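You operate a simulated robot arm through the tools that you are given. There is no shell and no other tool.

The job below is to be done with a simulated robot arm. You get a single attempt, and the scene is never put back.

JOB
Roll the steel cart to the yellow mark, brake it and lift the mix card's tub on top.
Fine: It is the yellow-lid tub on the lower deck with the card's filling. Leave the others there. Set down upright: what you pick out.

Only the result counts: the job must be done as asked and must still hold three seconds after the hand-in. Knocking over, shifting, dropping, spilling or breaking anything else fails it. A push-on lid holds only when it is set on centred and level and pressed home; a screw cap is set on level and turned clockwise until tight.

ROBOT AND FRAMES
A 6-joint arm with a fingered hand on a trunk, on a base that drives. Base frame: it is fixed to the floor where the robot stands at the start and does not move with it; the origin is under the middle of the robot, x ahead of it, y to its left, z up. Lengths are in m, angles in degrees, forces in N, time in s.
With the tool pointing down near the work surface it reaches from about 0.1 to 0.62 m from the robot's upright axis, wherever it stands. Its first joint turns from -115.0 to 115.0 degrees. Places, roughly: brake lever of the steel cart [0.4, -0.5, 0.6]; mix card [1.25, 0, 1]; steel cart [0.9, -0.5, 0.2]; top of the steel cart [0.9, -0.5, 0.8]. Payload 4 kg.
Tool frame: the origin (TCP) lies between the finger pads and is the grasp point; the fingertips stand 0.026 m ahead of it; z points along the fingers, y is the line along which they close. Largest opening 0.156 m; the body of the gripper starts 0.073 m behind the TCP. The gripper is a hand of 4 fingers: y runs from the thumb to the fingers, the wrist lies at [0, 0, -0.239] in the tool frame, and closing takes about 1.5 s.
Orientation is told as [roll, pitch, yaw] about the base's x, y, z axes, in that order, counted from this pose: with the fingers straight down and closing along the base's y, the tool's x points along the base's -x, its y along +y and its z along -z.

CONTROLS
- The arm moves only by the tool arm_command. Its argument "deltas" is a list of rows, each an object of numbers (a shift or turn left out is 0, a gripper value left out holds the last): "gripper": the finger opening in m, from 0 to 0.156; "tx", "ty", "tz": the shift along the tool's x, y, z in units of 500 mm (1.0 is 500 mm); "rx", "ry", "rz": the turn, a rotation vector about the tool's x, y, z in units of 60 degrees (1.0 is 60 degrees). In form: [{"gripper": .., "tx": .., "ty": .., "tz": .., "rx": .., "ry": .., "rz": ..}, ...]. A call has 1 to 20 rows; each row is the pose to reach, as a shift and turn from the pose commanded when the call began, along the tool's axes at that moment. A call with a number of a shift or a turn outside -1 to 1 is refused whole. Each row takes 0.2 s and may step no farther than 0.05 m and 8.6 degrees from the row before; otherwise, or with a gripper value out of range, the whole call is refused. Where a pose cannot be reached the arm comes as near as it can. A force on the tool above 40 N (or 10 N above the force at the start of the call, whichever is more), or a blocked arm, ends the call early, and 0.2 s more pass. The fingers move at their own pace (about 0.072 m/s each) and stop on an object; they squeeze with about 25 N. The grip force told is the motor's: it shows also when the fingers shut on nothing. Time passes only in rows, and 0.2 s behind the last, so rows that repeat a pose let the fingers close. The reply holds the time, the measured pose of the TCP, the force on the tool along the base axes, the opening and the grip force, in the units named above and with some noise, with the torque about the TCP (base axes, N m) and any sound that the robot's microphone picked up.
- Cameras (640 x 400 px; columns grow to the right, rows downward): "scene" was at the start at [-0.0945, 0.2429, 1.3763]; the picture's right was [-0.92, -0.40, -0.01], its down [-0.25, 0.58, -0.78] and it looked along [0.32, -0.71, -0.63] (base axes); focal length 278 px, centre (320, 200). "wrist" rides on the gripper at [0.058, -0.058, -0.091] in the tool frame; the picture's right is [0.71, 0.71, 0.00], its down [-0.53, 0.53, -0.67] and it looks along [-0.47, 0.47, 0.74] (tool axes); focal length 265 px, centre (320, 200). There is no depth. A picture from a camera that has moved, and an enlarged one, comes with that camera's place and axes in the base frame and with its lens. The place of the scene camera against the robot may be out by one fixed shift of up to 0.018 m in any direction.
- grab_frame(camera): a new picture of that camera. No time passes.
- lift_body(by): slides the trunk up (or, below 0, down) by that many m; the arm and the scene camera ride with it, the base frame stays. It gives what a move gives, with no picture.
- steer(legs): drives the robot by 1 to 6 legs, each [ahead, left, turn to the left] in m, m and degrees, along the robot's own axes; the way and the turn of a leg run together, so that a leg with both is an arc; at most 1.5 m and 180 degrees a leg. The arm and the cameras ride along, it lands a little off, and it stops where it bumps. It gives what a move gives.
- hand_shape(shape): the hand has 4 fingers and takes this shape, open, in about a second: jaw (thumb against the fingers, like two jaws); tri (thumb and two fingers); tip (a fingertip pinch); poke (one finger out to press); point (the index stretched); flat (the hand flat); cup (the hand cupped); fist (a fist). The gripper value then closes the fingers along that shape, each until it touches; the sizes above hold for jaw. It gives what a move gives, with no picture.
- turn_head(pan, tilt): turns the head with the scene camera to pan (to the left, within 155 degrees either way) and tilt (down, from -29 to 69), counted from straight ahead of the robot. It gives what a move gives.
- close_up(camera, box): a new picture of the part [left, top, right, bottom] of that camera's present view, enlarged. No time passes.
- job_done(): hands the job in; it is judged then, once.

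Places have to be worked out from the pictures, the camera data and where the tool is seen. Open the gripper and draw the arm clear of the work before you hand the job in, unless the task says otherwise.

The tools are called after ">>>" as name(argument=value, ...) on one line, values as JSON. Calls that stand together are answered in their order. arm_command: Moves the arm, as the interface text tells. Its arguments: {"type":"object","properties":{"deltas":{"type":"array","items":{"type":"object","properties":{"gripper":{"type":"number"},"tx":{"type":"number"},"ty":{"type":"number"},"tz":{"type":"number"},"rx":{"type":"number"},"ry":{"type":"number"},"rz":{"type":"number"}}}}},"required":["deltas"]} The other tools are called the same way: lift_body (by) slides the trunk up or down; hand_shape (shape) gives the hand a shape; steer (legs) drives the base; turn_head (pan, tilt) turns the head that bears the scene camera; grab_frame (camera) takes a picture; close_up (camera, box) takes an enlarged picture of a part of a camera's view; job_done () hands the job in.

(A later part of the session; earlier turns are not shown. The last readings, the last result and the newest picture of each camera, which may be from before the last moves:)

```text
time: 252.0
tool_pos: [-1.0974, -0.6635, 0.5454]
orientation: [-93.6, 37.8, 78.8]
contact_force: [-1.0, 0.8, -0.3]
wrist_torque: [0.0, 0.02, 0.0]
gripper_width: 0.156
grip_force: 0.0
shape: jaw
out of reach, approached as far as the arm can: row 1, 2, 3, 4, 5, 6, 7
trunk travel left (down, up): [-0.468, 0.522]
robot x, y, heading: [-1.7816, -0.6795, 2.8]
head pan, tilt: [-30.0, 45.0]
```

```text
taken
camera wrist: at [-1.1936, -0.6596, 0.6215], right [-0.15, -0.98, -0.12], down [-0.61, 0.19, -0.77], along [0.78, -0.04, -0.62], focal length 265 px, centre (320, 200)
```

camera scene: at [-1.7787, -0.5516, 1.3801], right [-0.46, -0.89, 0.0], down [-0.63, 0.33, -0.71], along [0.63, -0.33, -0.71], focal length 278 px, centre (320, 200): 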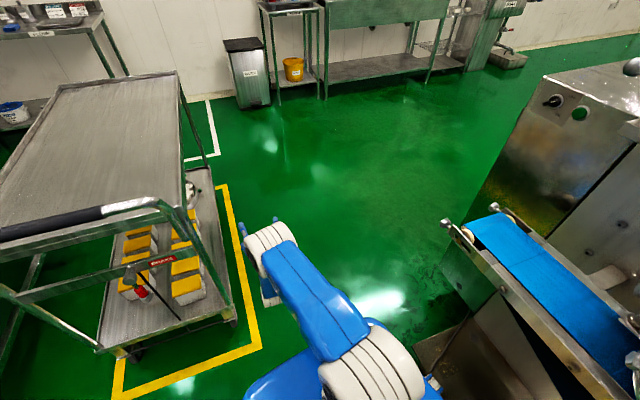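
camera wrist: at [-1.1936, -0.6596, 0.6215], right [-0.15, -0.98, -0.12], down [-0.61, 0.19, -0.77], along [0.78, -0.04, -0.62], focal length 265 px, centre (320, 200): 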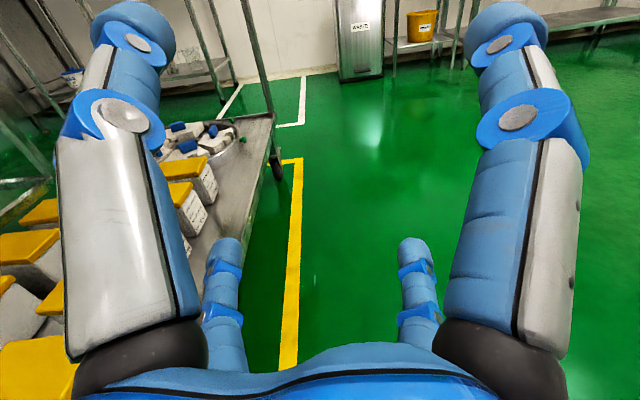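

The arm can't turn that way from here, but the labels are already in view at an angle and only hidden by a finger. I close the hand to clear the view and zoom in.

>>> arm_command(deltas=[{"gripper": 0.1}, {"gripper": 0.05}, {"gripper": 0.0}, {"gripper": 0.0}, {"gripper": 0.0}, {"gripper": 0.0}, {"gripper": 0.0}])

>>> grab_frame(camera="wrist")

>>> close_up(camera="wrist", box=[0, 110, 240, 260])

>>> close_up(camera="wrist", box=[140, 130, 240, 230])

```text
time: 253.6
tool_pos: [-1.0972, -0.6631, 0.545]
orientation: [-93.6, 37.7, 78.8]
contact_force: [0.4, 0.3, -0.6]
wrist_torque: [-0.02, 0.01, 0.02]
gripper_width: 0.0003
grip_force: 25.3
shape: jaw
trunk travel left (down, up): [-0.468, 0.522]
robot x, y, heading: [-1.7803, -0.6767, 2.3]
head pan, tilt: [-30.0, 45.0]
```

```text
taken
camera wrist: at [-1.1936, -0.6596, 0.6215], right [-0.15, -0.98, -0.12], down [-0.61, 0.19, -0.77], along [0.78, -0.04, -0.62], focal length 265 px, centre (320, 200)
```

wrist: 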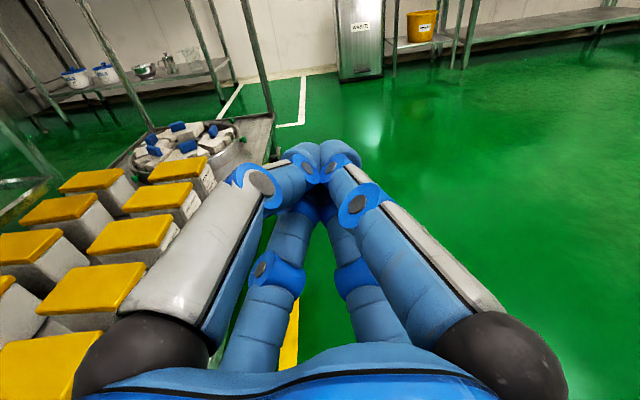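

```text
2.67 times, centred on (120, 185) of wrist
camera zoom: at [-1.1936, -0.6596, 0.6215], right [-0.15, -0.98, -0.12], down [-0.61, 0.19, -0.77], along [0.78, -0.04, -0.62], focal length 708 px, centre (853, 240)
```

zoom: 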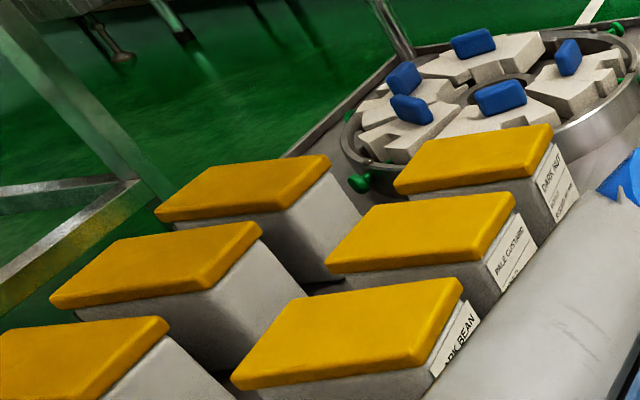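

```text
4.00 times, centred on (190, 180) of wrist
camera zoom: at [-1.1936, -0.6596, 0.6215], right [-0.15, -0.98, -0.12], down [-0.61, 0.19, -0.77], along [0.78, -0.04, -0.62], focal length 1062 px, centre (840, 280)
```

zoom: 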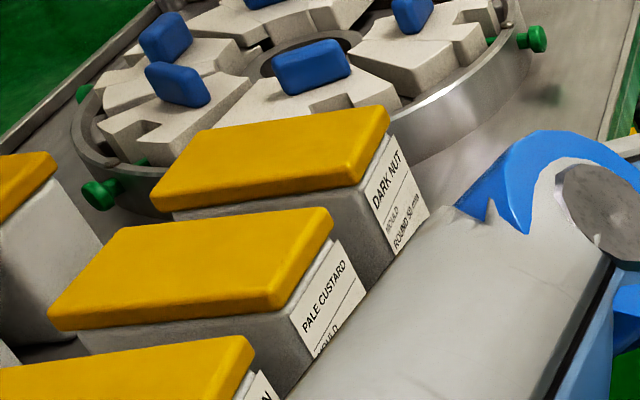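

The labels give filling and mould: DARK NUT 50 mm, PALE CUSTARD, and a DARK BEAN. I back up a little to read the two nearest tubs.

>>> steer(legs=[[-0.17, 0, 0]])

>>> grab_frame(camera="wrist")

>>> close_up(camera="wrist", box=[60, 110, 260, 260])

>>> close_up(camera="wrist", box=[160, 120, 260, 220])

```text
time: 256.4
tool_pos: [-1.2654, -0.6722, 0.5452]
orientation: [-93.6, 37.8, 78.7]
contact_force: [-0.4, -0.1, 0.4]
wrist_torque: [0.03, 0.0, -0.02]
gripper_width: 0.0002
grip_force: 25.1
shape: jaw
trunk travel left (down, up): [-0.468, 0.522]
robot x, y, heading: [-1.9515, -0.6851, 2.4]
head pan, tilt: [-30.0, 45.0]
```

```text
taken
camera wrist: at [-1.3606, -0.6675, 0.6215], right [-0.15, -0.98, -0.12], down [-0.61, 0.19, -0.77], along [0.78, -0.04, -0.62], focal length 265 px, centre (320, 200)
```

wrist: 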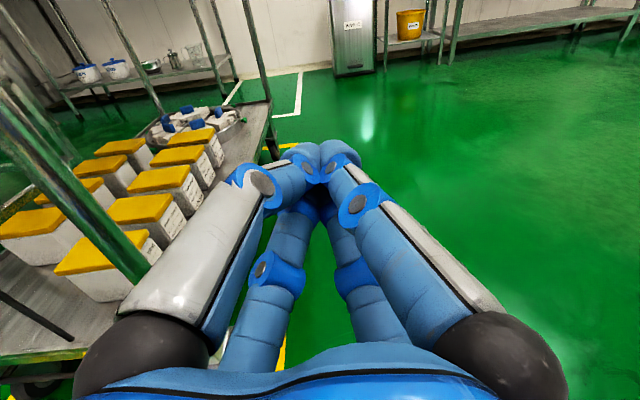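

```text
2.67 times, centred on (160, 185) of wrist
camera zoom: at [-1.3606, -0.6675, 0.6215], right [-0.15, -0.98, -0.12], down [-0.61, 0.19, -0.77], along [0.78, -0.04, -0.62], focal length 708 px, centre (747, 240)
```

zoom: 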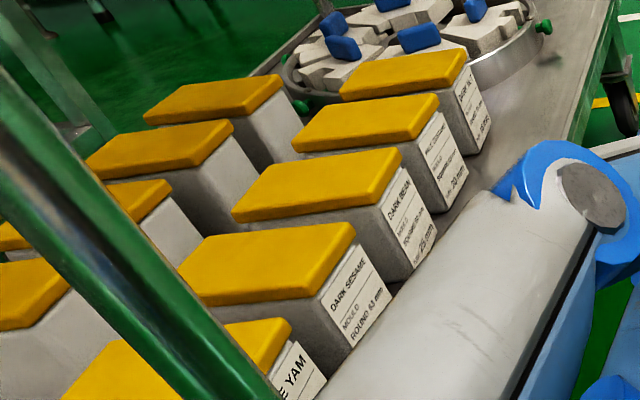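

```text
4.00 times, centred on (210, 170) of wrist
camera zoom: at [-1.3606, -0.6675, 0.6215], right [-0.15, -0.98, -0.12], down [-0.61, 0.19, -0.77], along [0.78, -0.04, -0.62], focal length 1062 px, centre (760, 320)
```

zoom: 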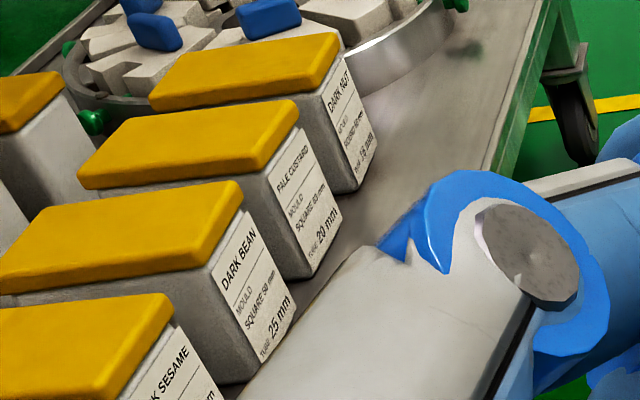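

The nearest tub's label ends in "E YAM". It could be PALE YAM or PURPLE YAM, so I back up a bit more to read it whole.

>>> steer(legs=[[-0.12, 0.03, 0]])

>>> grab_frame(camera="wrist")

>>> close_up(camera="wrist", box=[130, 110, 290, 230])

```text
time: 258.5
tool_pos: [-1.3833, -0.6475, 0.5444]
orientation: [-93.6, 37.9, 78.7]
contact_force: [-0.1, 0.1, 0.7]
wrist_torque: [-0.04, -0.01, 0.0]
gripper_width: 0.0
grip_force: 24.3
shape: jaw
trunk travel left (down, up): [-0.468, 0.522]
robot x, y, heading: [-2.0716, -0.6602, 2.3]
head pan, tilt: [-30.0, 45.0]
```

```text
taken
camera wrist: at [-1.4796, -0.6418, 0.6212], right [-0.15, -0.98, -0.12], down [-0.61, 0.19, -0.77], along [0.78, -0.04, -0.63], focal length 265 px, centre (320, 200)
```

wrist: 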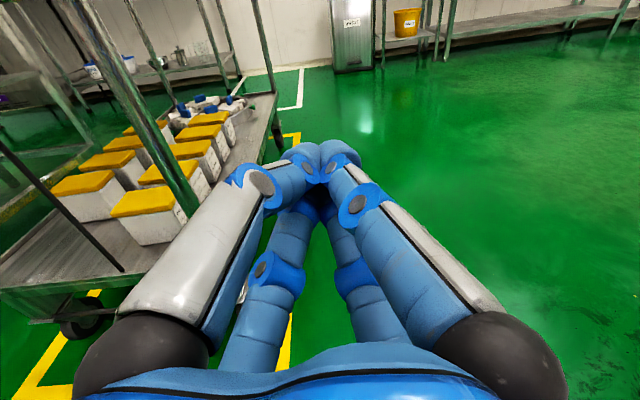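

```text
3.33 times, centred on (210, 170) of wrist
camera zoom: at [-1.4796, -0.6418, 0.6212], right [-0.15, -0.98, -0.12], down [-0.61, 0.19, -0.77], along [0.78, -0.04, -0.63], focal length 885 px, centre (687, 300)
```

zoom: 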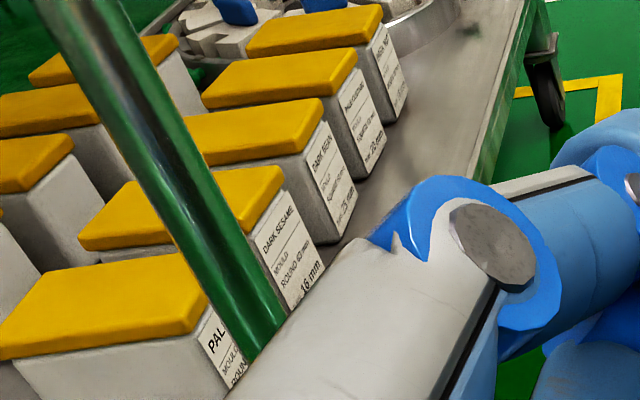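

The nearest tub in the south column reads PALE YAM ("PAL…", "…E YAM"), so that is the one, standing closest to the handle end. Before planning the grasp I look at what other hand shapes look like, here in free space.

>>> hand_shape(shape="tip")

>>> grab_frame(camera="wrist")

>>> hand_shape(shape="tri")

>>> grab_frame(camera="wrist")

>>> hand_shape(shape="cup")

>>> grab_frame(camera="wrist")

```text
time: 259.4
tool_pos: [-1.3833, -0.6466, 0.5447]
orientation: [-93.7, 37.8, 78.6]
contact_force: [0.4, 0.1, -0.6]
wrist_torque: [-0.01, 0.01, 0.04]
gripper_width: 0.1559
grip_force: 0.1
shape: tip
trunk travel left (down, up): [-0.468, 0.522]
robot x, y, heading: [-2.0709, -0.6586, 2.6]
head pan, tilt: [-30.0, 45.0]
```

```text
taken
camera wrist: at [-1.4799, -0.6419, 0.6215], right [-0.15, -0.98, -0.12], down [-0.61, 0.19, -0.77], along [0.78, -0.04, -0.62], focal length 265 px, centre (320, 200)
```

wrist: 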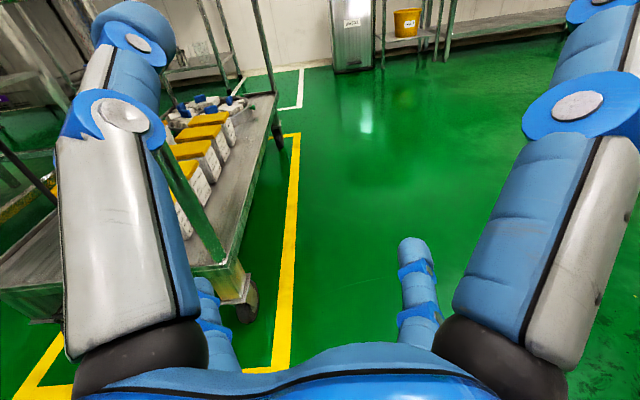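

```text
time: 260.3
tool_pos: [-1.3838, -0.6468, 0.5455]
orientation: [-93.7, 37.8, 78.6]
contact_force: [-0.1, 0.4, -0.1]
wrist_torque: [-0.01, 0.01, -0.01]
gripper_width: 0.156
grip_force: 0.0
shape: tri
trunk travel left (down, up): [-0.468, 0.522]
robot x, y, heading: [-2.0698, -0.6588, 2.2]
head pan, tilt: [-30.0, 45.0]
```

```text
taken
camera wrist: at [-1.4798, -0.6419, 0.6214], right [-0.15, -0.98, -0.12], down [-0.61, 0.19, -0.77], along [0.78, -0.04, -0.62], focal length 265 px, centre (320, 200)
```

wrist: 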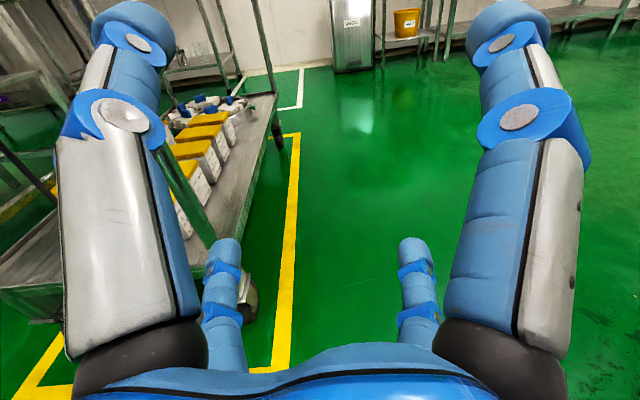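

```text
time: 261.2
tool_pos: [-1.3835, -0.6461, 0.5451]
orientation: [-93.8, 37.8, 78.6]
contact_force: [0.6, -0.2, 0.8]
wrist_torque: [-0.03, 0.03, -0.03]
gripper_width: 0.0597
grip_force: 0.0
shape: cup
trunk travel left (down, up): [-0.468, 0.522]
robot x, y, heading: [-2.0707, -0.659, 2.4]
head pan, tilt: [-30.0, 45.0]
```

```text
taken
camera wrist: at [-1.4798, -0.6419, 0.6214], right [-0.15, -0.98, -0.12], down [-0.61, 0.19, -0.77], along [0.78, -0.04, -0.62], focal length 265 px, centre (320, 200)
```

wrist: 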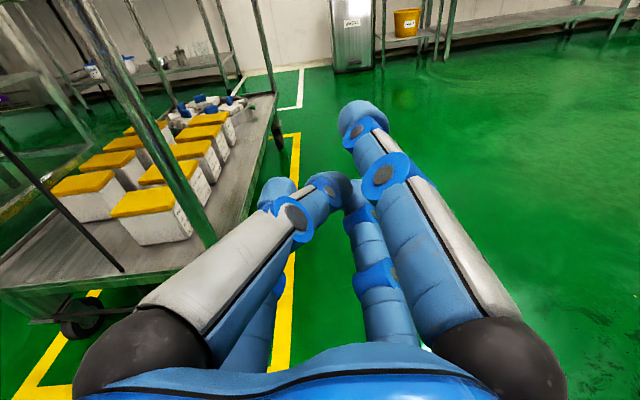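

In "tip" the two side fingers spread away; "jaw" closes all four. My plan is a straight-down grasp from the cart's open south side, so I return to "jaw" and roll the hand back the half turn first.

>>> hand_shape(shape="jaw")

>>> arm_command(deltas=[{"rz": 0.125}, {"rz": 0.25}, {"rz": 0.375}, {"rz": 0.5}, {"rz": 0.625}, {"rz": 0.75}, {"rz": 0.875}, {"rz": 1.0}, {"rz": 1.0}])

>>> arm_command(deltas=[{"rz": 0.125}, {"rz": 0.25}, {"rz": 0.375}, {"rz": 0.5}, {"rz": 0.625}, {"rz": 0.75}, {"rz": 0.875}, {"rz": 1.0}, {"rz": 1.0}])

>>> grab_frame(camera="wrist")

```text
time: 262.1
tool_pos: [-1.3839, -0.6464, 0.545]
orientation: [-93.7, 37.8, 78.6]
contact_force: [0.3, 0.2, 0.2]
wrist_torque: [0.03, 0.0, -0.03]
gripper_width: 0.1561
grip_force: 0.0
shape: jaw
trunk travel left (down, up): [-0.468, 0.522]
robot x, y, heading: [-2.0729, -0.6628, 2.4]
head pan, tilt: [-30.0, 45.0]
```

```text
time: 264.1
tool_pos: [-1.3842, -0.6462, 0.5445]
orientation: [-93.0, -22.2, 82.0]
contact_force: [-0.2, 0.6, 0.1]
wrist_torque: [0.01, 0.0, -0.01]
gripper_width: 0.1561
grip_force: 0.0
shape: jaw
trunk travel left (down, up): [-0.468, 0.522]
robot x, y, heading: [-2.0705, -0.6589, 2.6]
head pan, tilt: [-30.0, 45.0]
```

```text
time: 266.1
tool_pos: [-1.3841, -0.6453, 0.5448]
orientation: [-110.4, -81.6, 101.0]
contact_force: [0.3, 0.1, -0.4]
wrist_torque: [0.0, 0.04, -0.03]
gripper_width: 0.156
grip_force: 0.1
shape: jaw
trunk travel left (down, up): [-0.468, 0.522]
robot x, y, heading: [-2.0736, -0.6588, 2.5]
head pan, tilt: [-30.0, 45.0]
```

```text
taken
camera wrist: at [-1.4823, -0.6972, 0.4907], right [0.14, 0.59, -0.8], down [-0.59, 0.69, 0.42], along [0.8, 0.41, 0.44], focal length 265 px, centre (320, 200)
```

wrist: 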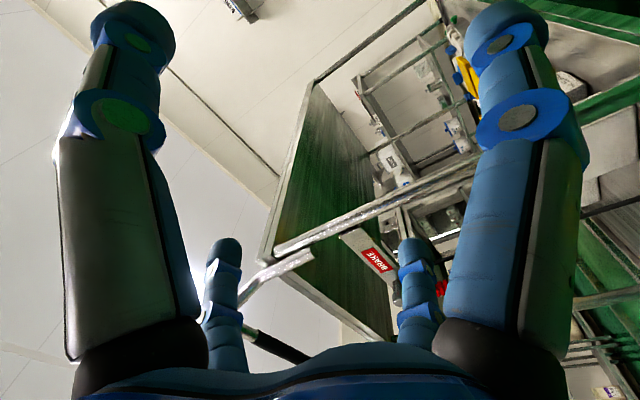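

The arm has room again. I now tilt the hand to straight down while raising it in front of the robot.

>>> arm_command(deltas=[{"tx": -0.0046, "ty": -0.0006, "tz": -0.0028, "rx": -0.0144, "ry": 0.102}, {"tx": -0.0097, "ty": -0.0014, "tz": -0.011, "rx": -0.0288, "ry": 0.204}, {"tx": -0.0163, "ty": -0.0023, "tz": -0.0248, "rx": -0.0432, "ry": 0.3059}, {"tx": -0.024, "ty": -0.0034, "tz": -0.0438, "rx": -0.0576, "ry": 0.4084}, {"tx": -0.0345, "ty": -0.0049, "tz": -0.0676, "rx": -0.072, "ry": 0.51}, {"tx": -0.048, "ty": -0.0068, "tz": -0.0962, "rx": -0.0863, "ry": 0.6117}, {"tx": -0.0643, "ty": -0.0091, "tz": -0.1296, "rx": -0.1008, "ry": 0.7142}, {"tx": -0.0843, "ty": -0.0119, "tz": -0.167, "rx": -0.1153, "ry": 0.8168}, {"tx": -0.0843, "ty": -0.0119, "tz": -0.167, "rx": -0.1153, "ry": 0.8168}])

>>> arm_command(deltas=[{"tx": 0.0129, "ty": 0.0018, "tz": -0.0436, "rx": -0.0144, "ry": 0.102}, {"tx": 0.0254, "ty": 0.0036, "tz": -0.0926, "rx": -0.0288, "ry": 0.204}, {"tx": 0.0363, "ty": 0.0051, "tz": -0.1472, "rx": -0.0432, "ry": 0.3059}, {"tx": 0.046, "ty": 0.0065, "tz": -0.207, "rx": -0.0576, "ry": 0.4084}, {"tx": 0.0532, "ty": 0.0075, "tz": -0.2718, "rx": -0.072, "ry": 0.51}, {"tx": 0.0571, "ty": 0.0081, "tz": -0.3412, "rx": -0.0863, "ry": 0.6117}, {"tx": 0.0583, "ty": 0.0082, "tz": -0.4154, "rx": -0.1008, "ry": 0.7142}, {"tx": 0.0583, "ty": 0.0082, "tz": -0.4154, "rx": -0.1008, "ry": 0.7142}])

>>> grab_frame(camera="scene")

```text
time: 268.1
tool_pos: [-1.4693, -0.6311, 0.5828]
orientation: [-7.4, -42.7, 1.7]
contact_force: [-0.6, 0.3, 0.4]
wrist_torque: [-0.03, -0.03, 0.0]
gripper_width: 0.1562
grip_force: 0.1
shape: jaw
trunk travel left (down, up): [-0.468, 0.522]
robot x, y, heading: [-2.0722, -0.6545, 2.3]
head pan, tilt: [-30.0, 45.0]
```

```text
time: 269.9
tool_pos: [-1.6312, -0.61, 0.7142]
orientation: [0.2, -0.1, -1.1]
contact_force: [-0.2, -0.2, 0.6]
wrist_torque: [0.01, 0.0, -0.03]
gripper_width: 0.156
grip_force: 0.0
shape: jaw
out of reach, approached as far as the arm can: row 3, 4
trunk travel left (down, up): [-0.468, 0.522]
robot x, y, heading: [-2.0731, -0.6609, 2.3]
head pan, tilt: [-30.0, 45.0]
```

```text
taken
camera scene: at [-2.0707, -0.5332, 1.3801], right [-0.46, -0.89, 0.0], down [-0.63, 0.33, -0.71], along [0.63, -0.33, -0.71], focal length 278 px, centre (320, 200)
```

scene: 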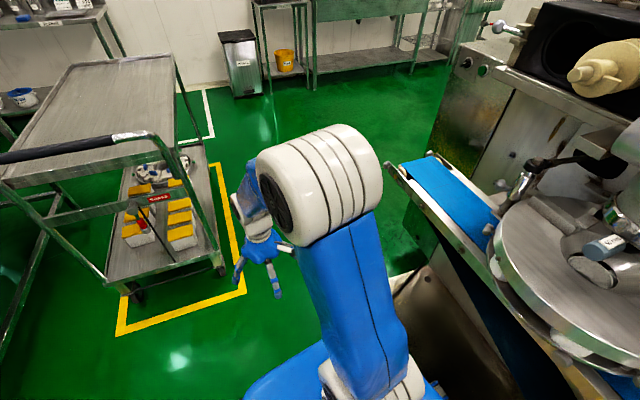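

The hand points straight down at yaw -1°. I drive the robot forward along the south side, keeping between the cart and the conveyor.

>>> steer(legs=[[0.3, -0.042, 0]])

>>> grab_frame(camera="scene")

>>> turn_head(pan=-80, tilt=55)

>>> grab_frame(camera="scene")

```text
time: 274.2
tool_pos: [-1.339, -0.6385, 0.7146]
orientation: [0.0, 0.0, -1.0]
contact_force: [-0.3, 0.8, -0.6]
wrist_torque: [0.04, 0.01, 0.01]
gripper_width: 0.1559
grip_force: 0.1
shape: jaw
trunk travel left (down, up): [-0.468, 0.522]
robot x, y, heading: [-1.7742, -0.6913, 2.3]
head pan, tilt: [-30.0, 45.0]
```

```text
taken
camera scene: at [-1.7762, -0.5631, 1.3801], right [-0.46, -0.89, 0.0], down [-0.63, 0.33, -0.71], along [0.63, -0.33, -0.71], focal length 278 px, centre (320, 200)
```

scene: 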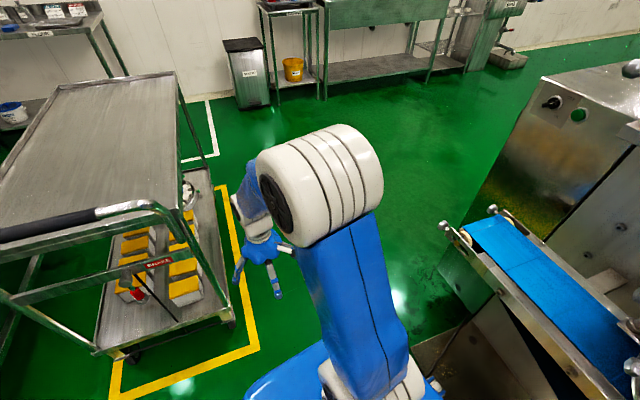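

```text
time: 275.4
tool_pos: [-1.3385, -0.6397, 0.7151]
orientation: [0.0, -0.2, -1.0]
contact_force: [0.4, -0.3, -1.0]
wrist_torque: [0.03, 0.05, 0.02]
gripper_width: 0.1559
grip_force: 0.1
shape: jaw
trunk travel left (down, up): [-0.468, 0.522]
robot x, y, heading: [-1.7744, -0.6899, 2.4]
head pan, tilt: [-80.0, 55.0]
```

```text
taken
camera scene: at [-1.8325, -0.5957, 1.3667], right [-0.98, -0.22, 0.0], down [-0.18, 0.8, -0.57], along [0.12, -0.56, -0.82], focal length 278 px, centre (320, 200)
```

scene: 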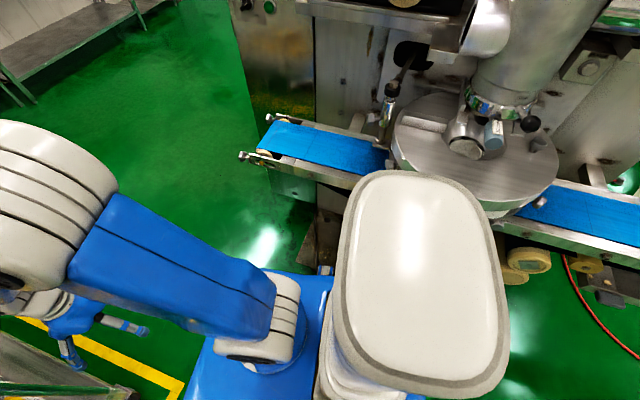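

The robot's back clears the conveyor by about 0.1 m. I drive the remaining 0.3 m with the same small sideways shift.

>>> steer(legs=[[0.3, -0.03, 0]])

>>> lift_body(by=-0.2)

>>> turn_head(pan=20, tilt=45)

>>> grab_frame(camera="scene")

>>> grab_frame(camera="wrist")

```text
time: 279.9
tool_pos: [-1.0359, -0.6534, 0.7148]
orientation: [0.1, 0.0, -0.8]
contact_force: [0.8, -0.5, -0.1]
wrist_torque: [0.03, 0.04, 0.0]
gripper_width: 0.1559
grip_force: 0.0
shape: jaw
trunk travel left (down, up): [-0.468, 0.522]
robot x, y, heading: [-1.4758, -0.7081, 2.7]
head pan, tilt: [-80.0, 55.0]
```

```text
time: 282.0
tool_pos: [-1.0349, -0.6546, 0.5141]
orientation: [0.1, -0.2, -0.9]
contact_force: [0.2, 0.1, -0.9]
wrist_torque: [0.01, 0.01, -0.02]
gripper_width: 0.1558
grip_force: 0.0
shape: jaw
trunk travel left (down, up): [-0.268, 0.722]
robot x, y, heading: [-1.4747, -0.7041, 2.5]
head pan, tilt: [-80.0, 55.0]
```

```text
time: 283.8
tool_pos: [-1.0345, -0.6543, 0.5148]
orientation: [0.1, -0.3, -0.9]
contact_force: [-0.4, 0.2, 0.7]
wrist_torque: [-0.02, 0.03, 0.0]
gripper_width: 0.1559
grip_force: 0.1
shape: jaw
trunk travel left (down, up): [-0.268, 0.722]
robot x, y, heading: [-1.4727, -0.7047, 2.7]
head pan, tilt: [20.0, 45.0]
```

```text
taken
camera scene: at [-1.4687, -0.5108, 1.1801], right [0.38, -0.92, 0.0], down [-0.65, -0.27, -0.71], along [0.65, 0.27, -0.71], focal length 278 px, centre (320, 200)
```

scene: 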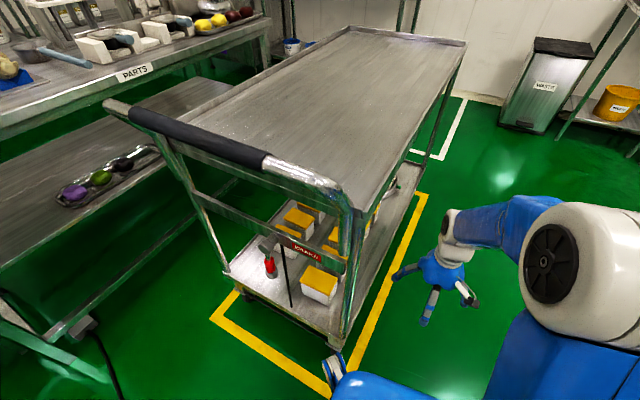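

```text
taken
camera wrist: at [-1.0946, -0.7121, 0.6058], right [-0.7, 0.72, 0.0], down [0.53, 0.52, 0.67], along [0.48, 0.47, -0.74], focal length 265 px, centre (320, 200)
```

wrist: 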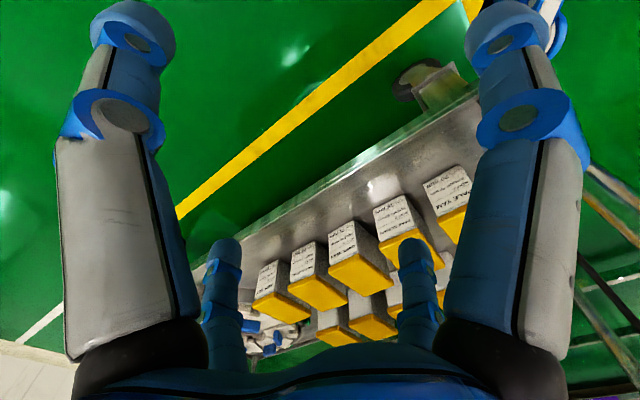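

Now the wrist camera sees the labels squarely. I zoom in to confirm all five south labels.

>>> close_up(camera="wrist", box=[360, 150, 480, 250])

>>> close_up(camera="wrist", box=[240, 190, 400, 330])

```text
4.00 times, centred on (420, 200) of wrist
camera zoom: at [-1.0946, -0.7121, 0.6058], right [-0.7, 0.72, 0.0], down [0.53, 0.52, 0.67], along [0.48, 0.47, -0.74], focal length 1062 px, centre (-80, 200)
```

zoom: 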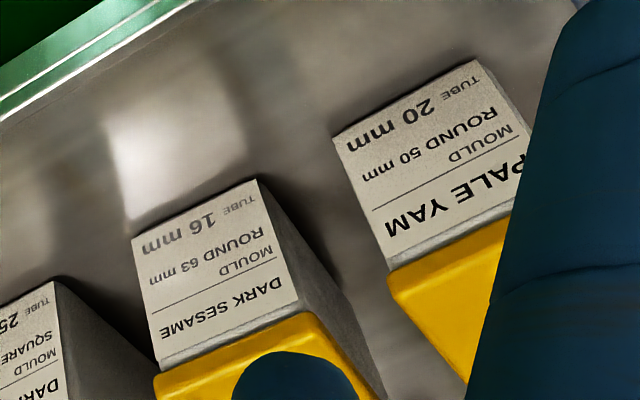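

```text
2.86 times, centred on (320, 260) of wrist
camera zoom: at [-1.0946, -0.7121, 0.6058], right [-0.7, 0.72, 0.0], down [0.53, 0.52, 0.67], along [0.48, 0.47, -0.74], focal length 758 px, centre (320, 29)
```

zoom: 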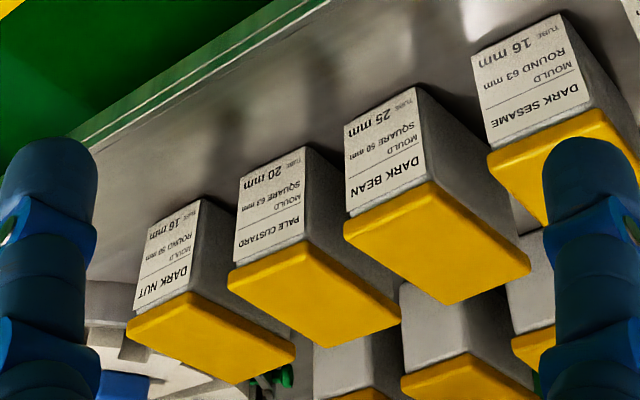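

Confirmed: PALE YAM, mould round 50 mm, matching the card. I zoom the scene camera onto that tub to fix its place exactly.

>>> close_up(camera="scene", box=[230, 190, 390, 350])

```text
2.50 times, centred on (310, 270) of scene
camera zoom: at [-1.4687, -0.5108, 1.1801], right [0.38, -0.92, 0.0], down [-0.65, -0.27, -0.71], along [0.65, 0.27, -0.71], focal length 696 px, centre (345, 25)
```

zoom: 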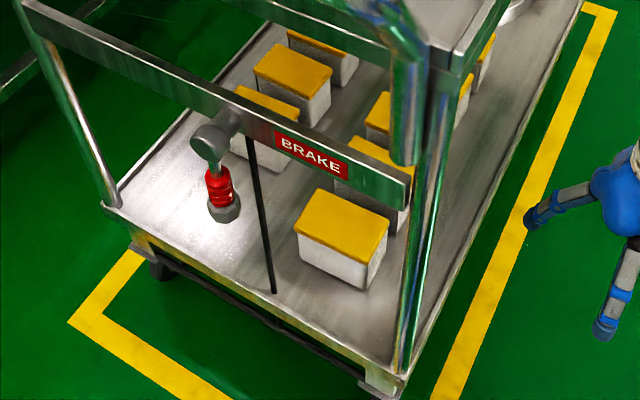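

The tub's south face runs from (-1.077,-0.373) to (-1.013,-0.381) on the deck at z≈0.248, with a gap of about 3.5 cm to the next tub. I turn the hand by 40° and lean it 15°, so that two fingers can go down on each of the tub's long faces.

>>> arm_command(deltas=[{"rz": -0.111}, {"rz": -0.222}, {"rz": -0.333}, {"rz": -0.444}, {"rz": -0.556}, {"rz": -0.667}, {"rz": -0.667}])

>>> arm_command(deltas=[{"rx": 0.059, "ry": -0.059}, {"rx": 0.118, "ry": -0.118}, {"rx": 0.177, "ry": -0.177}, {"rx": 0.177, "ry": -0.177}])

>>> grab_frame(camera="wrist")

```text
time: 285.4
tool_pos: [-1.0347, -0.655, 0.5148]
orientation: [0.0, -0.2, 39.3]
contact_force: [-0.5, -0.9, 0.2]
wrist_torque: [0.01, 0.01, -0.04]
gripper_width: 0.1562
grip_force: 0.0
shape: jaw
trunk travel left (down, up): [-0.268, 0.722]
robot x, y, heading: [-1.4725, -0.705, 2.5]
head pan, tilt: [20.0, 45.0]
```

```text
time: 286.4
tool_pos: [-1.0349, -0.6537, 0.5143]
orientation: [-10.8, -10.7, 40.3]
contact_force: [-0.8, 0.3, -0.2]
wrist_torque: [0.02, 0.01, 0.02]
gripper_width: 0.1559
grip_force: 0.1
shape: jaw
trunk travel left (down, up): [-0.268, 0.722]
robot x, y, heading: [-1.4746, -0.7049, 2.6]
head pan, tilt: [20.0, 45.0]
```

```text
taken
camera wrist: at [-1.0674, -0.734, 0.6029], right [-0.96, 0.1, -0.26], down [-0.1, 0.76, 0.65], along [0.26, 0.65, -0.72], focal length 265 px, centre (320, 200)
```

wrist: 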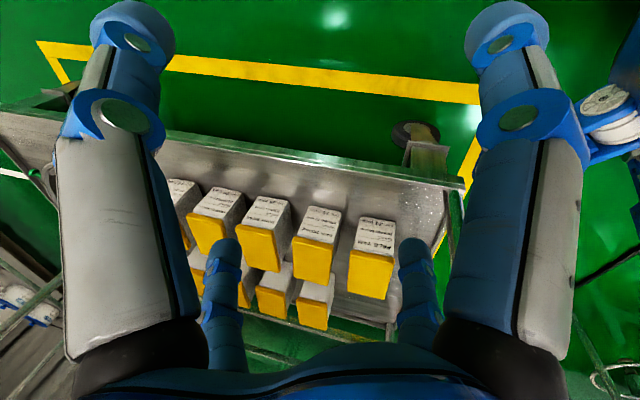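

The hand's approach line from here would run into the cart's corner post. I need the robot further east, so I check the clearance between its back and the conveyor first.

>>> turn_head(pan=-95, tilt=45)

>>> grab_frame(camera="scene")

>>> turn_head(pan=-30, tilt=65)

>>> grab_frame(camera="scene")

```text
time: 288.3
tool_pos: [-1.0351, -0.6536, 0.5143]
orientation: [-10.7, -10.8, 40.2]
contact_force: [-0.6, -0.4, -0.5]
wrist_torque: [-0.02, -0.02, 0.03]
gripper_width: 0.1559
grip_force: 0.1
shape: jaw
trunk travel left (down, up): [-0.268, 0.722]
robot x, y, heading: [-1.4729, -0.7034, 2.7]
head pan, tilt: [-95.0, 45.0]
```

```text
taken
camera scene: at [-1.5471, -0.6233, 1.1801], right [-1.0, 0.04, 0.0], down [0.03, 0.71, -0.71], along [-0.03, -0.71, -0.71], focal length 278 px, centre (320, 200)
```

scene: 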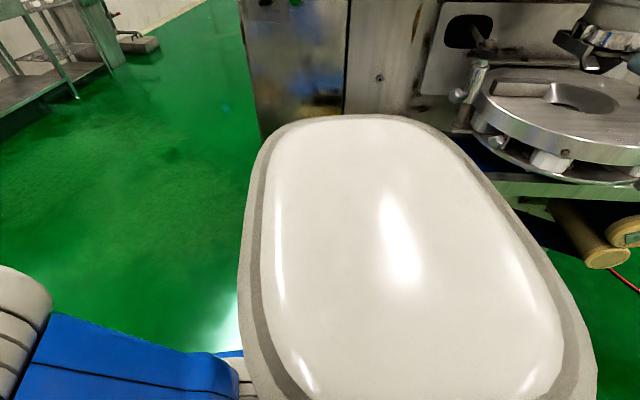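

```text
time: 289.7
tool_pos: [-1.0351, -0.6536, 0.5152]
orientation: [-10.7, -10.8, 40.1]
contact_force: [0.5, 1.2, 0.6]
wrist_torque: [-0.01, 0.03, 0.0]
gripper_width: 0.1559
grip_force: 0.1
shape: jaw
trunk travel left (down, up): [-0.268, 0.722]
robot x, y, heading: [-1.4761, -0.7061, 2.6]
head pan, tilt: [-30.0, 65.0]
```

```text
taken
camera scene: at [-1.4898, -0.57, 1.1551], right [-0.46, -0.89, 0.0], down [-0.8, 0.42, -0.42], along [0.38, -0.19, -0.91], focal length 278 px, centre (320, 200)
```

scene: 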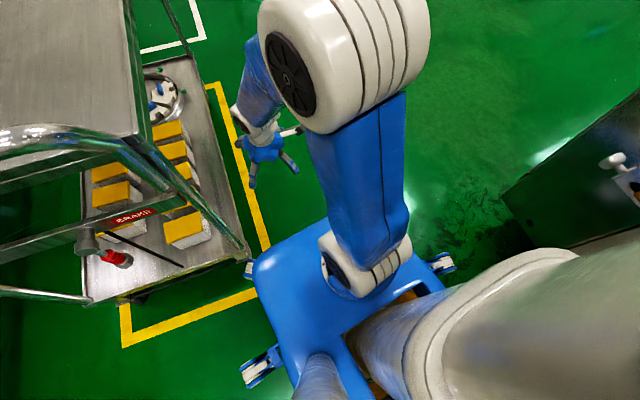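

The robot's back part sits well above the conveyor, so only its base matters. I slide 6 cm south first to clear the cart's corner, then move east along the cart's side.

>>> steer(legs=[[0.0, -0.06, 0], [0.369, -0.137, 0]])

>>> turn_head(pan=60, tilt=50)

>>> grab_frame(camera="scene")

```text
time: 296.0
tool_pos: [-0.6538, -0.8359, 0.5144]
orientation: [-10.8, -10.8, 39.9]
contact_force: [0.4, 0.0, 0.5]
wrist_torque: [0.01, 0.0, -0.01]
gripper_width: 0.1559
grip_force: 0.1
shape: jaw
trunk travel left (down, up): [-0.268, 0.722]
robot x, y, heading: [-1.0881, -0.8869, 2.0]
head pan, tilt: [-30.0, 65.0]
```

```text
time: 297.7
tool_pos: [-0.6525, -0.8354, 0.5136]
orientation: [-10.8, -10.8, 40.0]
contact_force: [0.6, 1.3, 0.6]
wrist_torque: [0.03, 0.01, -0.02]
gripper_width: 0.156
grip_force: 0.1
shape: jaw
trunk travel left (down, up): [-0.268, 0.722]
robot x, y, heading: [-1.0906, -0.8856, 2.5]
head pan, tilt: [60.0, 50.0]
```

```text
taken
camera scene: at [-1.1249, -0.6542, 1.1732], right [0.89, -0.46, 0.0], down [-0.35, -0.68, -0.64], along [0.3, 0.57, -0.77], focal length 278 px, centre (320, 200)
```

scene: 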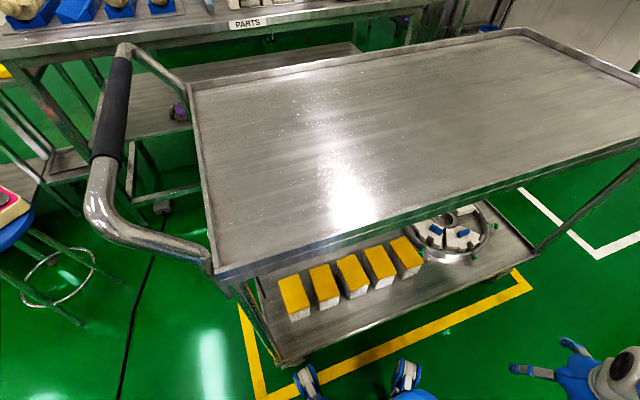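

The robot now stands beside the tub. I swing the hand round to just south of the tub, taking out most of the lean on the way.

>>> arm_command(deltas=[{"tx": 0.0328, "ty": 0.0831, "tz": -0.0077, "rx": -0.0118, "ry": 0.0118}, {"tx": 0.0656, "ty": 0.1662, "tz": -0.0154, "rx": -0.0236, "ry": 0.0236}, {"tx": 0.0984, "ty": 0.2493, "tz": -0.0231, "rx": -0.0354, "ry": 0.0354}, {"tx": 0.1312, "ty": 0.3324, "tz": -0.0308, "rx": -0.0472, "ry": 0.0472}, {"tx": 0.164, "ty": 0.4155, "tz": -0.0385, "rx": -0.059, "ry": 0.059}, {"tx": 0.1968, "ty": 0.4986, "tz": -0.0462, "rx": -0.0708, "ry": 0.0708}, {"tx": 0.2296, "ty": 0.5817, "tz": -0.0539, "rx": -0.0826, "ry": 0.0826}, {"tx": 0.2624, "ty": 0.6648, "tz": -0.0616, "rx": -0.0944, "ry": 0.0944}, {"tx": 0.2952, "ty": 0.7479, "tz": -0.0693, "rx": -0.1062, "ry": 0.1062}, {"tx": 0.328, "ty": 0.831, "tz": -0.077, "rx": -0.118, "ry": 0.118}, {"tx": 0.328, "ty": 0.831, "tz": -0.077, "rx": -0.118, "ry": 0.118}])

>>> grab_frame(camera="wrist")

>>> grab_frame(camera="scene")

```text
time: 299.3
tool_pos: [-0.9037, -0.6422, 0.4636]
orientation: [-6.6, -5.6, 42.7]
contact_force: [12.1, -1.3, -4.7]
wrist_torque: [0.52, 1.21, 1.2]
gripper_width: 0.1559
grip_force: 0.1
shape: jaw
out of reach, approached as far as the arm can: row 3, 4, 5, 6, 7, 8
trunk travel left (down, up): [-0.268, 0.722]
robot x, y, heading: [-1.0919, -0.8872, 2.2]
head pan, tilt: [60.0, 50.0]
stopped in row 8: the force on the tool passed its limit at 149 N (the readings are from after the stop); the commanded pose is now the measured one
```

```text
taken
camera wrist: at [-0.9227, -0.7227, 0.5541], right [-0.99, 0.04, -0.15], down [-0.07, 0.76, 0.65], along [0.14, 0.65, -0.74], focal length 265 px, centre (320, 200)
```

wrist: 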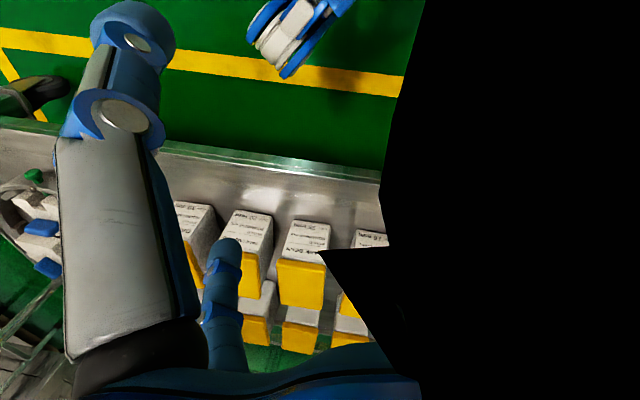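

```text
taken
camera scene: at [-1.124, -0.6547, 1.1733], right [0.89, -0.46, 0.0], down [-0.35, -0.68, -0.64], along [0.3, 0.57, -0.77], focal length 278 px, centre (320, 200)
```

scene: 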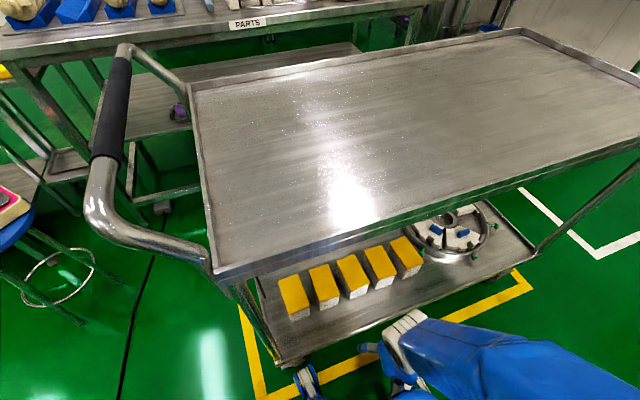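

The hand bumped into the robot's own neck column (149 N); the cart and tubs look unmoved. I swing the hand back out. I'll turn the whole robot so that the tub lies straight ahead instead.

>>> arm_command(deltas=[{"tx": -0.0128, "ty": -0.0852, "tz": 0.0017}, {"tx": -0.0257, "ty": -0.1703, "tz": 0.0033}, {"tx": -0.0385, "ty": -0.2555, "tz": 0.005}, {"tx": -0.0513, "ty": -0.3407, "tz": 0.0067}, {"tx": -0.0642, "ty": -0.4258, "tz": 0.0083}, {"tx": -0.077, "ty": -0.511, "tz": 0.01}, {"tx": -0.077, "ty": -0.511, "tz": 0.01}])

>>> grab_frame(camera="wrist")

>>> close_up(camera="scene", box=[220, 200, 540, 400])

```text
time: 300.9
tool_pos: [-0.7071, -0.8065, 0.4932]
orientation: [-6.7, -5.6, 42.5]
contact_force: [0.2, -0.4, 0.0]
wrist_torque: [-0.02, -0.01, -0.02]
gripper_width: 0.156
grip_force: 0.2
shape: jaw
out of reach, approached as far as the arm can: row 1, 2, 3
trunk travel left (down, up): [-0.268, 0.722]
robot x, y, heading: [-1.0873, -0.8883, 2.5]
head pan, tilt: [60.0, 50.0]
```

```text
taken
camera wrist: at [-0.7255, -0.8857, 0.5838], right [-0.99, 0.05, -0.15], down [-0.06, 0.76, 0.65], along [0.15, 0.65, -0.74], focal length 265 px, centre (320, 200)
```

wrist: 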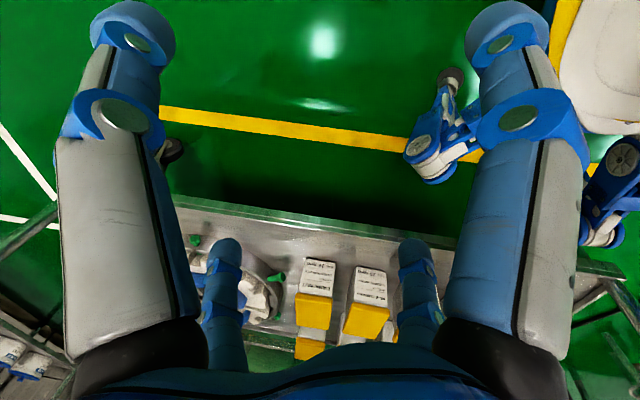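

```text
2.00 times, centred on (380, 300) of scene
camera zoom: at [-1.1247, -0.6544, 1.1733], right [0.89, -0.46, 0.0], down [-0.35, -0.68, -0.64], along [0.3, 0.57, -0.77], focal length 557 px, centre (200, 0)
```

zoom: 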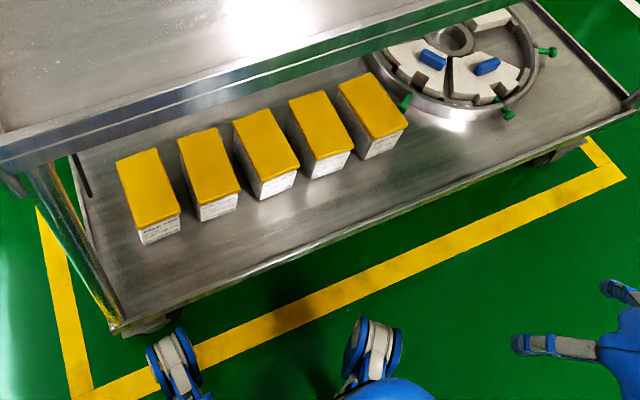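

Nothing on the cart has moved. I back the robot 0.17 m south and turn it left to face the cart's side.

>>> steer(legs=[[0.03, -0.18, 0]])

>>> steer(legs=[[0, 0, 45]])

>>> turn_head(pan=20, tilt=55)

>>> grab_frame(camera="scene")

```text
time: 303.8
tool_pos: [-0.6714, -0.9806, 0.4925]
orientation: [-6.7, -5.7, 42.5]
contact_force: [0.0, -1.7, 0.2]
wrist_torque: [0.02, 0.04, 0.0]
gripper_width: 0.1562
grip_force: 0.1
shape: jaw
trunk travel left (down, up): [-0.268, 0.722]
robot x, y, heading: [-1.0507, -1.0649, 2.7]
head pan, tilt: [60.0, 50.0]
```

```text
time: 309.3
tool_pos: [-0.8404, -0.7359, 0.4916]
orientation: [-6.7, -5.5, 87.6]
contact_force: [0.0, -0.6, 0.2]
wrist_torque: [0.02, 0.0, -0.02]
gripper_width: 0.1558
grip_force: 0.0
shape: jaw
trunk travel left (down, up): [-0.268, 0.722]
robot x, y, heading: [-1.051, -1.0637, 47.7]
head pan, tilt: [60.0, 50.0]
```

```text
time: 310.4
tool_pos: [-0.8413, -0.7362, 0.4931]
orientation: [-6.7, -5.6, 87.6]
contact_force: [0.2, -0.1, -0.1]
wrist_torque: [-0.01, -0.02, -0.01]
gripper_width: 0.1558
grip_force: 0.1
shape: jaw
trunk travel left (down, up): [-0.268, 0.722]
robot x, y, heading: [-1.0511, -1.0636, 47.4]
head pan, tilt: [20.0, 55.0]
```

```text
taken
camera scene: at [-1.1805, -0.9255, 1.1667], right [0.92, -0.38, 0.0], down [-0.31, -0.76, -0.57], along [0.22, 0.53, -0.82], focal length 278 px, centre (320, 200)
```

scene: 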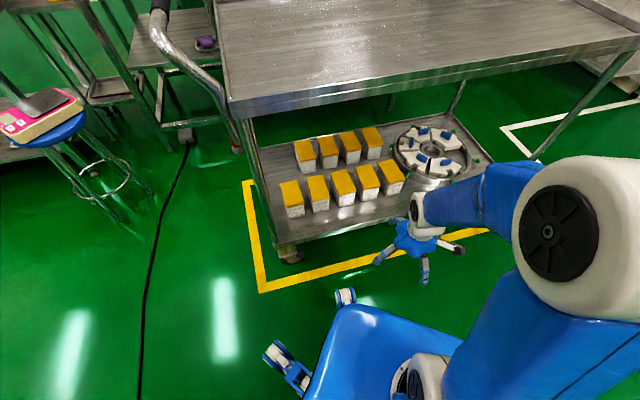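

A good view. I turn the remaining 38° to face the cart squarely.

>>> steer(legs=[[0, 0, 38]])

>>> turn_head(pan=-10, tilt=50)

>>> grab_frame(camera="scene")

>>> grab_frame(camera="wrist")

```text
time: 315.2
tool_pos: [-1.0912, -0.6752, 0.4925]
orientation: [-6.7, -5.5, 126.0]
contact_force: [-0.2, 0.1, -0.5]
wrist_torque: [-0.02, -0.01, -0.01]
gripper_width: 0.1559
grip_force: 0.2
shape: jaw
trunk travel left (down, up): [-0.268, 0.722]
robot x, y, heading: [-1.0541, -1.0634, 86.4]
head pan, tilt: [20.0, 55.0]
```

```text
time: 316.2
tool_pos: [-1.0905, -0.6761, 0.4922]
orientation: [-6.7, -5.6, 126.1]
contact_force: [0.7, -0.1, 1.3]
wrist_torque: [0.03, 0.0, 0.03]
gripper_width: 0.156
grip_force: 0.1
shape: jaw
trunk travel left (down, up): [-0.268, 0.722]
robot x, y, heading: [-1.0539, -1.0668, 86.2]
head pan, tilt: [-10.0, 50.0]
```

```text
taken
camera scene: at [-1.1924, -1.0247, 1.1732], right [0.97, -0.24, 0.0], down [-0.18, -0.74, -0.64], along [0.15, 0.62, -0.77], focal length 278 px, centre (320, 200)
```

scene: 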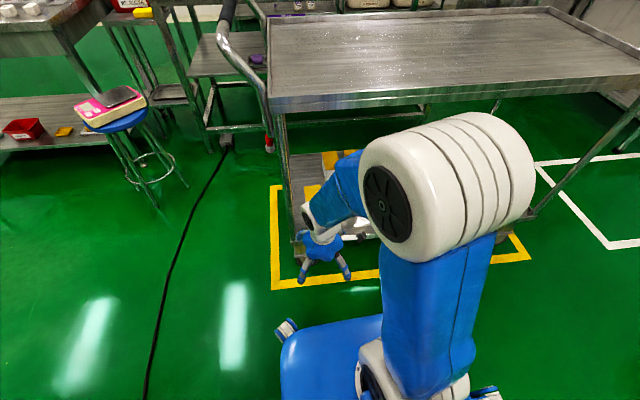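

```text
taken
camera wrist: at [-1.0143, -0.7037, 0.5839], right [-0.16, -0.98, -0.15], down [-0.76, 0.02, 0.65], along [-0.63, 0.22, -0.74], focal length 265 px, centre (320, 200)
```

wrist: 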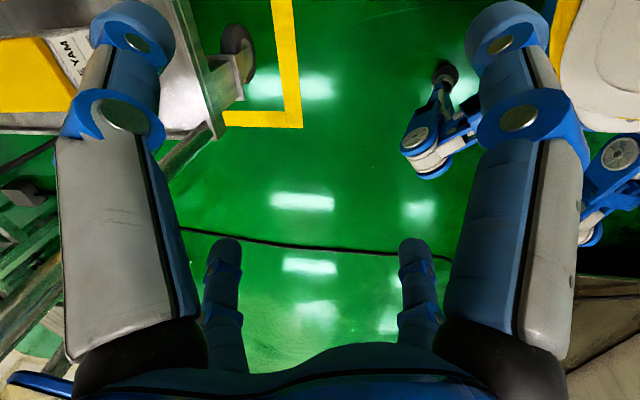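

The hand's diagonal fits the tub's axes already. I turn it a quarter turn so its camera sits on the south side and looks at the gap between the tubs.

>>> arm_command(deltas=[{"rz": 0.12}, {"rz": 0.24}, {"rz": 0.36}, {"rz": 0.48}, {"rz": 0.6}, {"rz": 0.72}, {"rz": 0.84}, {"rz": 0.96}, {"rz": 0.96}])

>>> arm_command(deltas=[{"rz": 0.12}, {"rz": 0.24}, {"rz": 0.36}, {"rz": 0.49}, {"rz": 0.49}])

>>> grab_frame(camera="wrist")

```text
time: 318.2
tool_pos: [-1.0906, -0.6765, 0.4931]
orientation: [1.2, -8.6, 67.8]
contact_force: [0.4, -0.1, 0.1]
wrist_torque: [0.05, 0.01, -0.02]
gripper_width: 0.1562
grip_force: 0.0
shape: jaw
trunk travel left (down, up): [-0.268, 0.722]
robot x, y, heading: [-1.0501, -1.0662, 86.1]
head pan, tilt: [-10.0, 50.0]
```

```text
time: 319.4
tool_pos: [-1.0919, -0.6755, 0.4938]
orientation: [5.3, -6.8, 38.2]
contact_force: [-1.1, 0.4, 0.0]
wrist_torque: [-0.02, 0.03, -0.02]
gripper_width: 0.1563
grip_force: 0.1
shape: jaw
trunk travel left (down, up): [-0.268, 0.722]
robot x, y, heading: [-1.0512, -1.0655, 86.0]
head pan, tilt: [-10.0, 50.0]
```

```text
taken
camera wrist: at [-1.1046, -0.7703, 0.5706], right [-0.99, 0.11, -0.02], down [0.06, 0.63, 0.77], along [0.1, 0.77, -0.64], focal length 265 px, centre (320, 200)
```

wrist: 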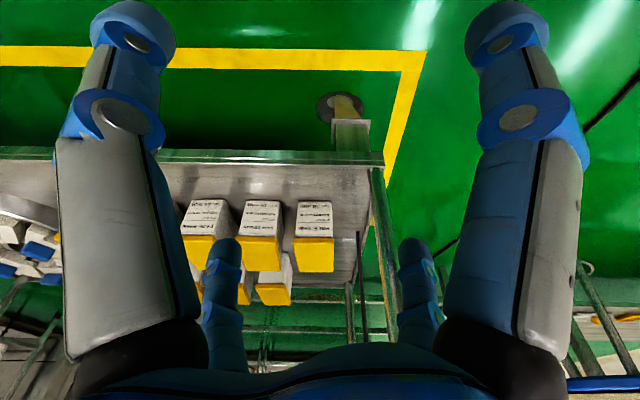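

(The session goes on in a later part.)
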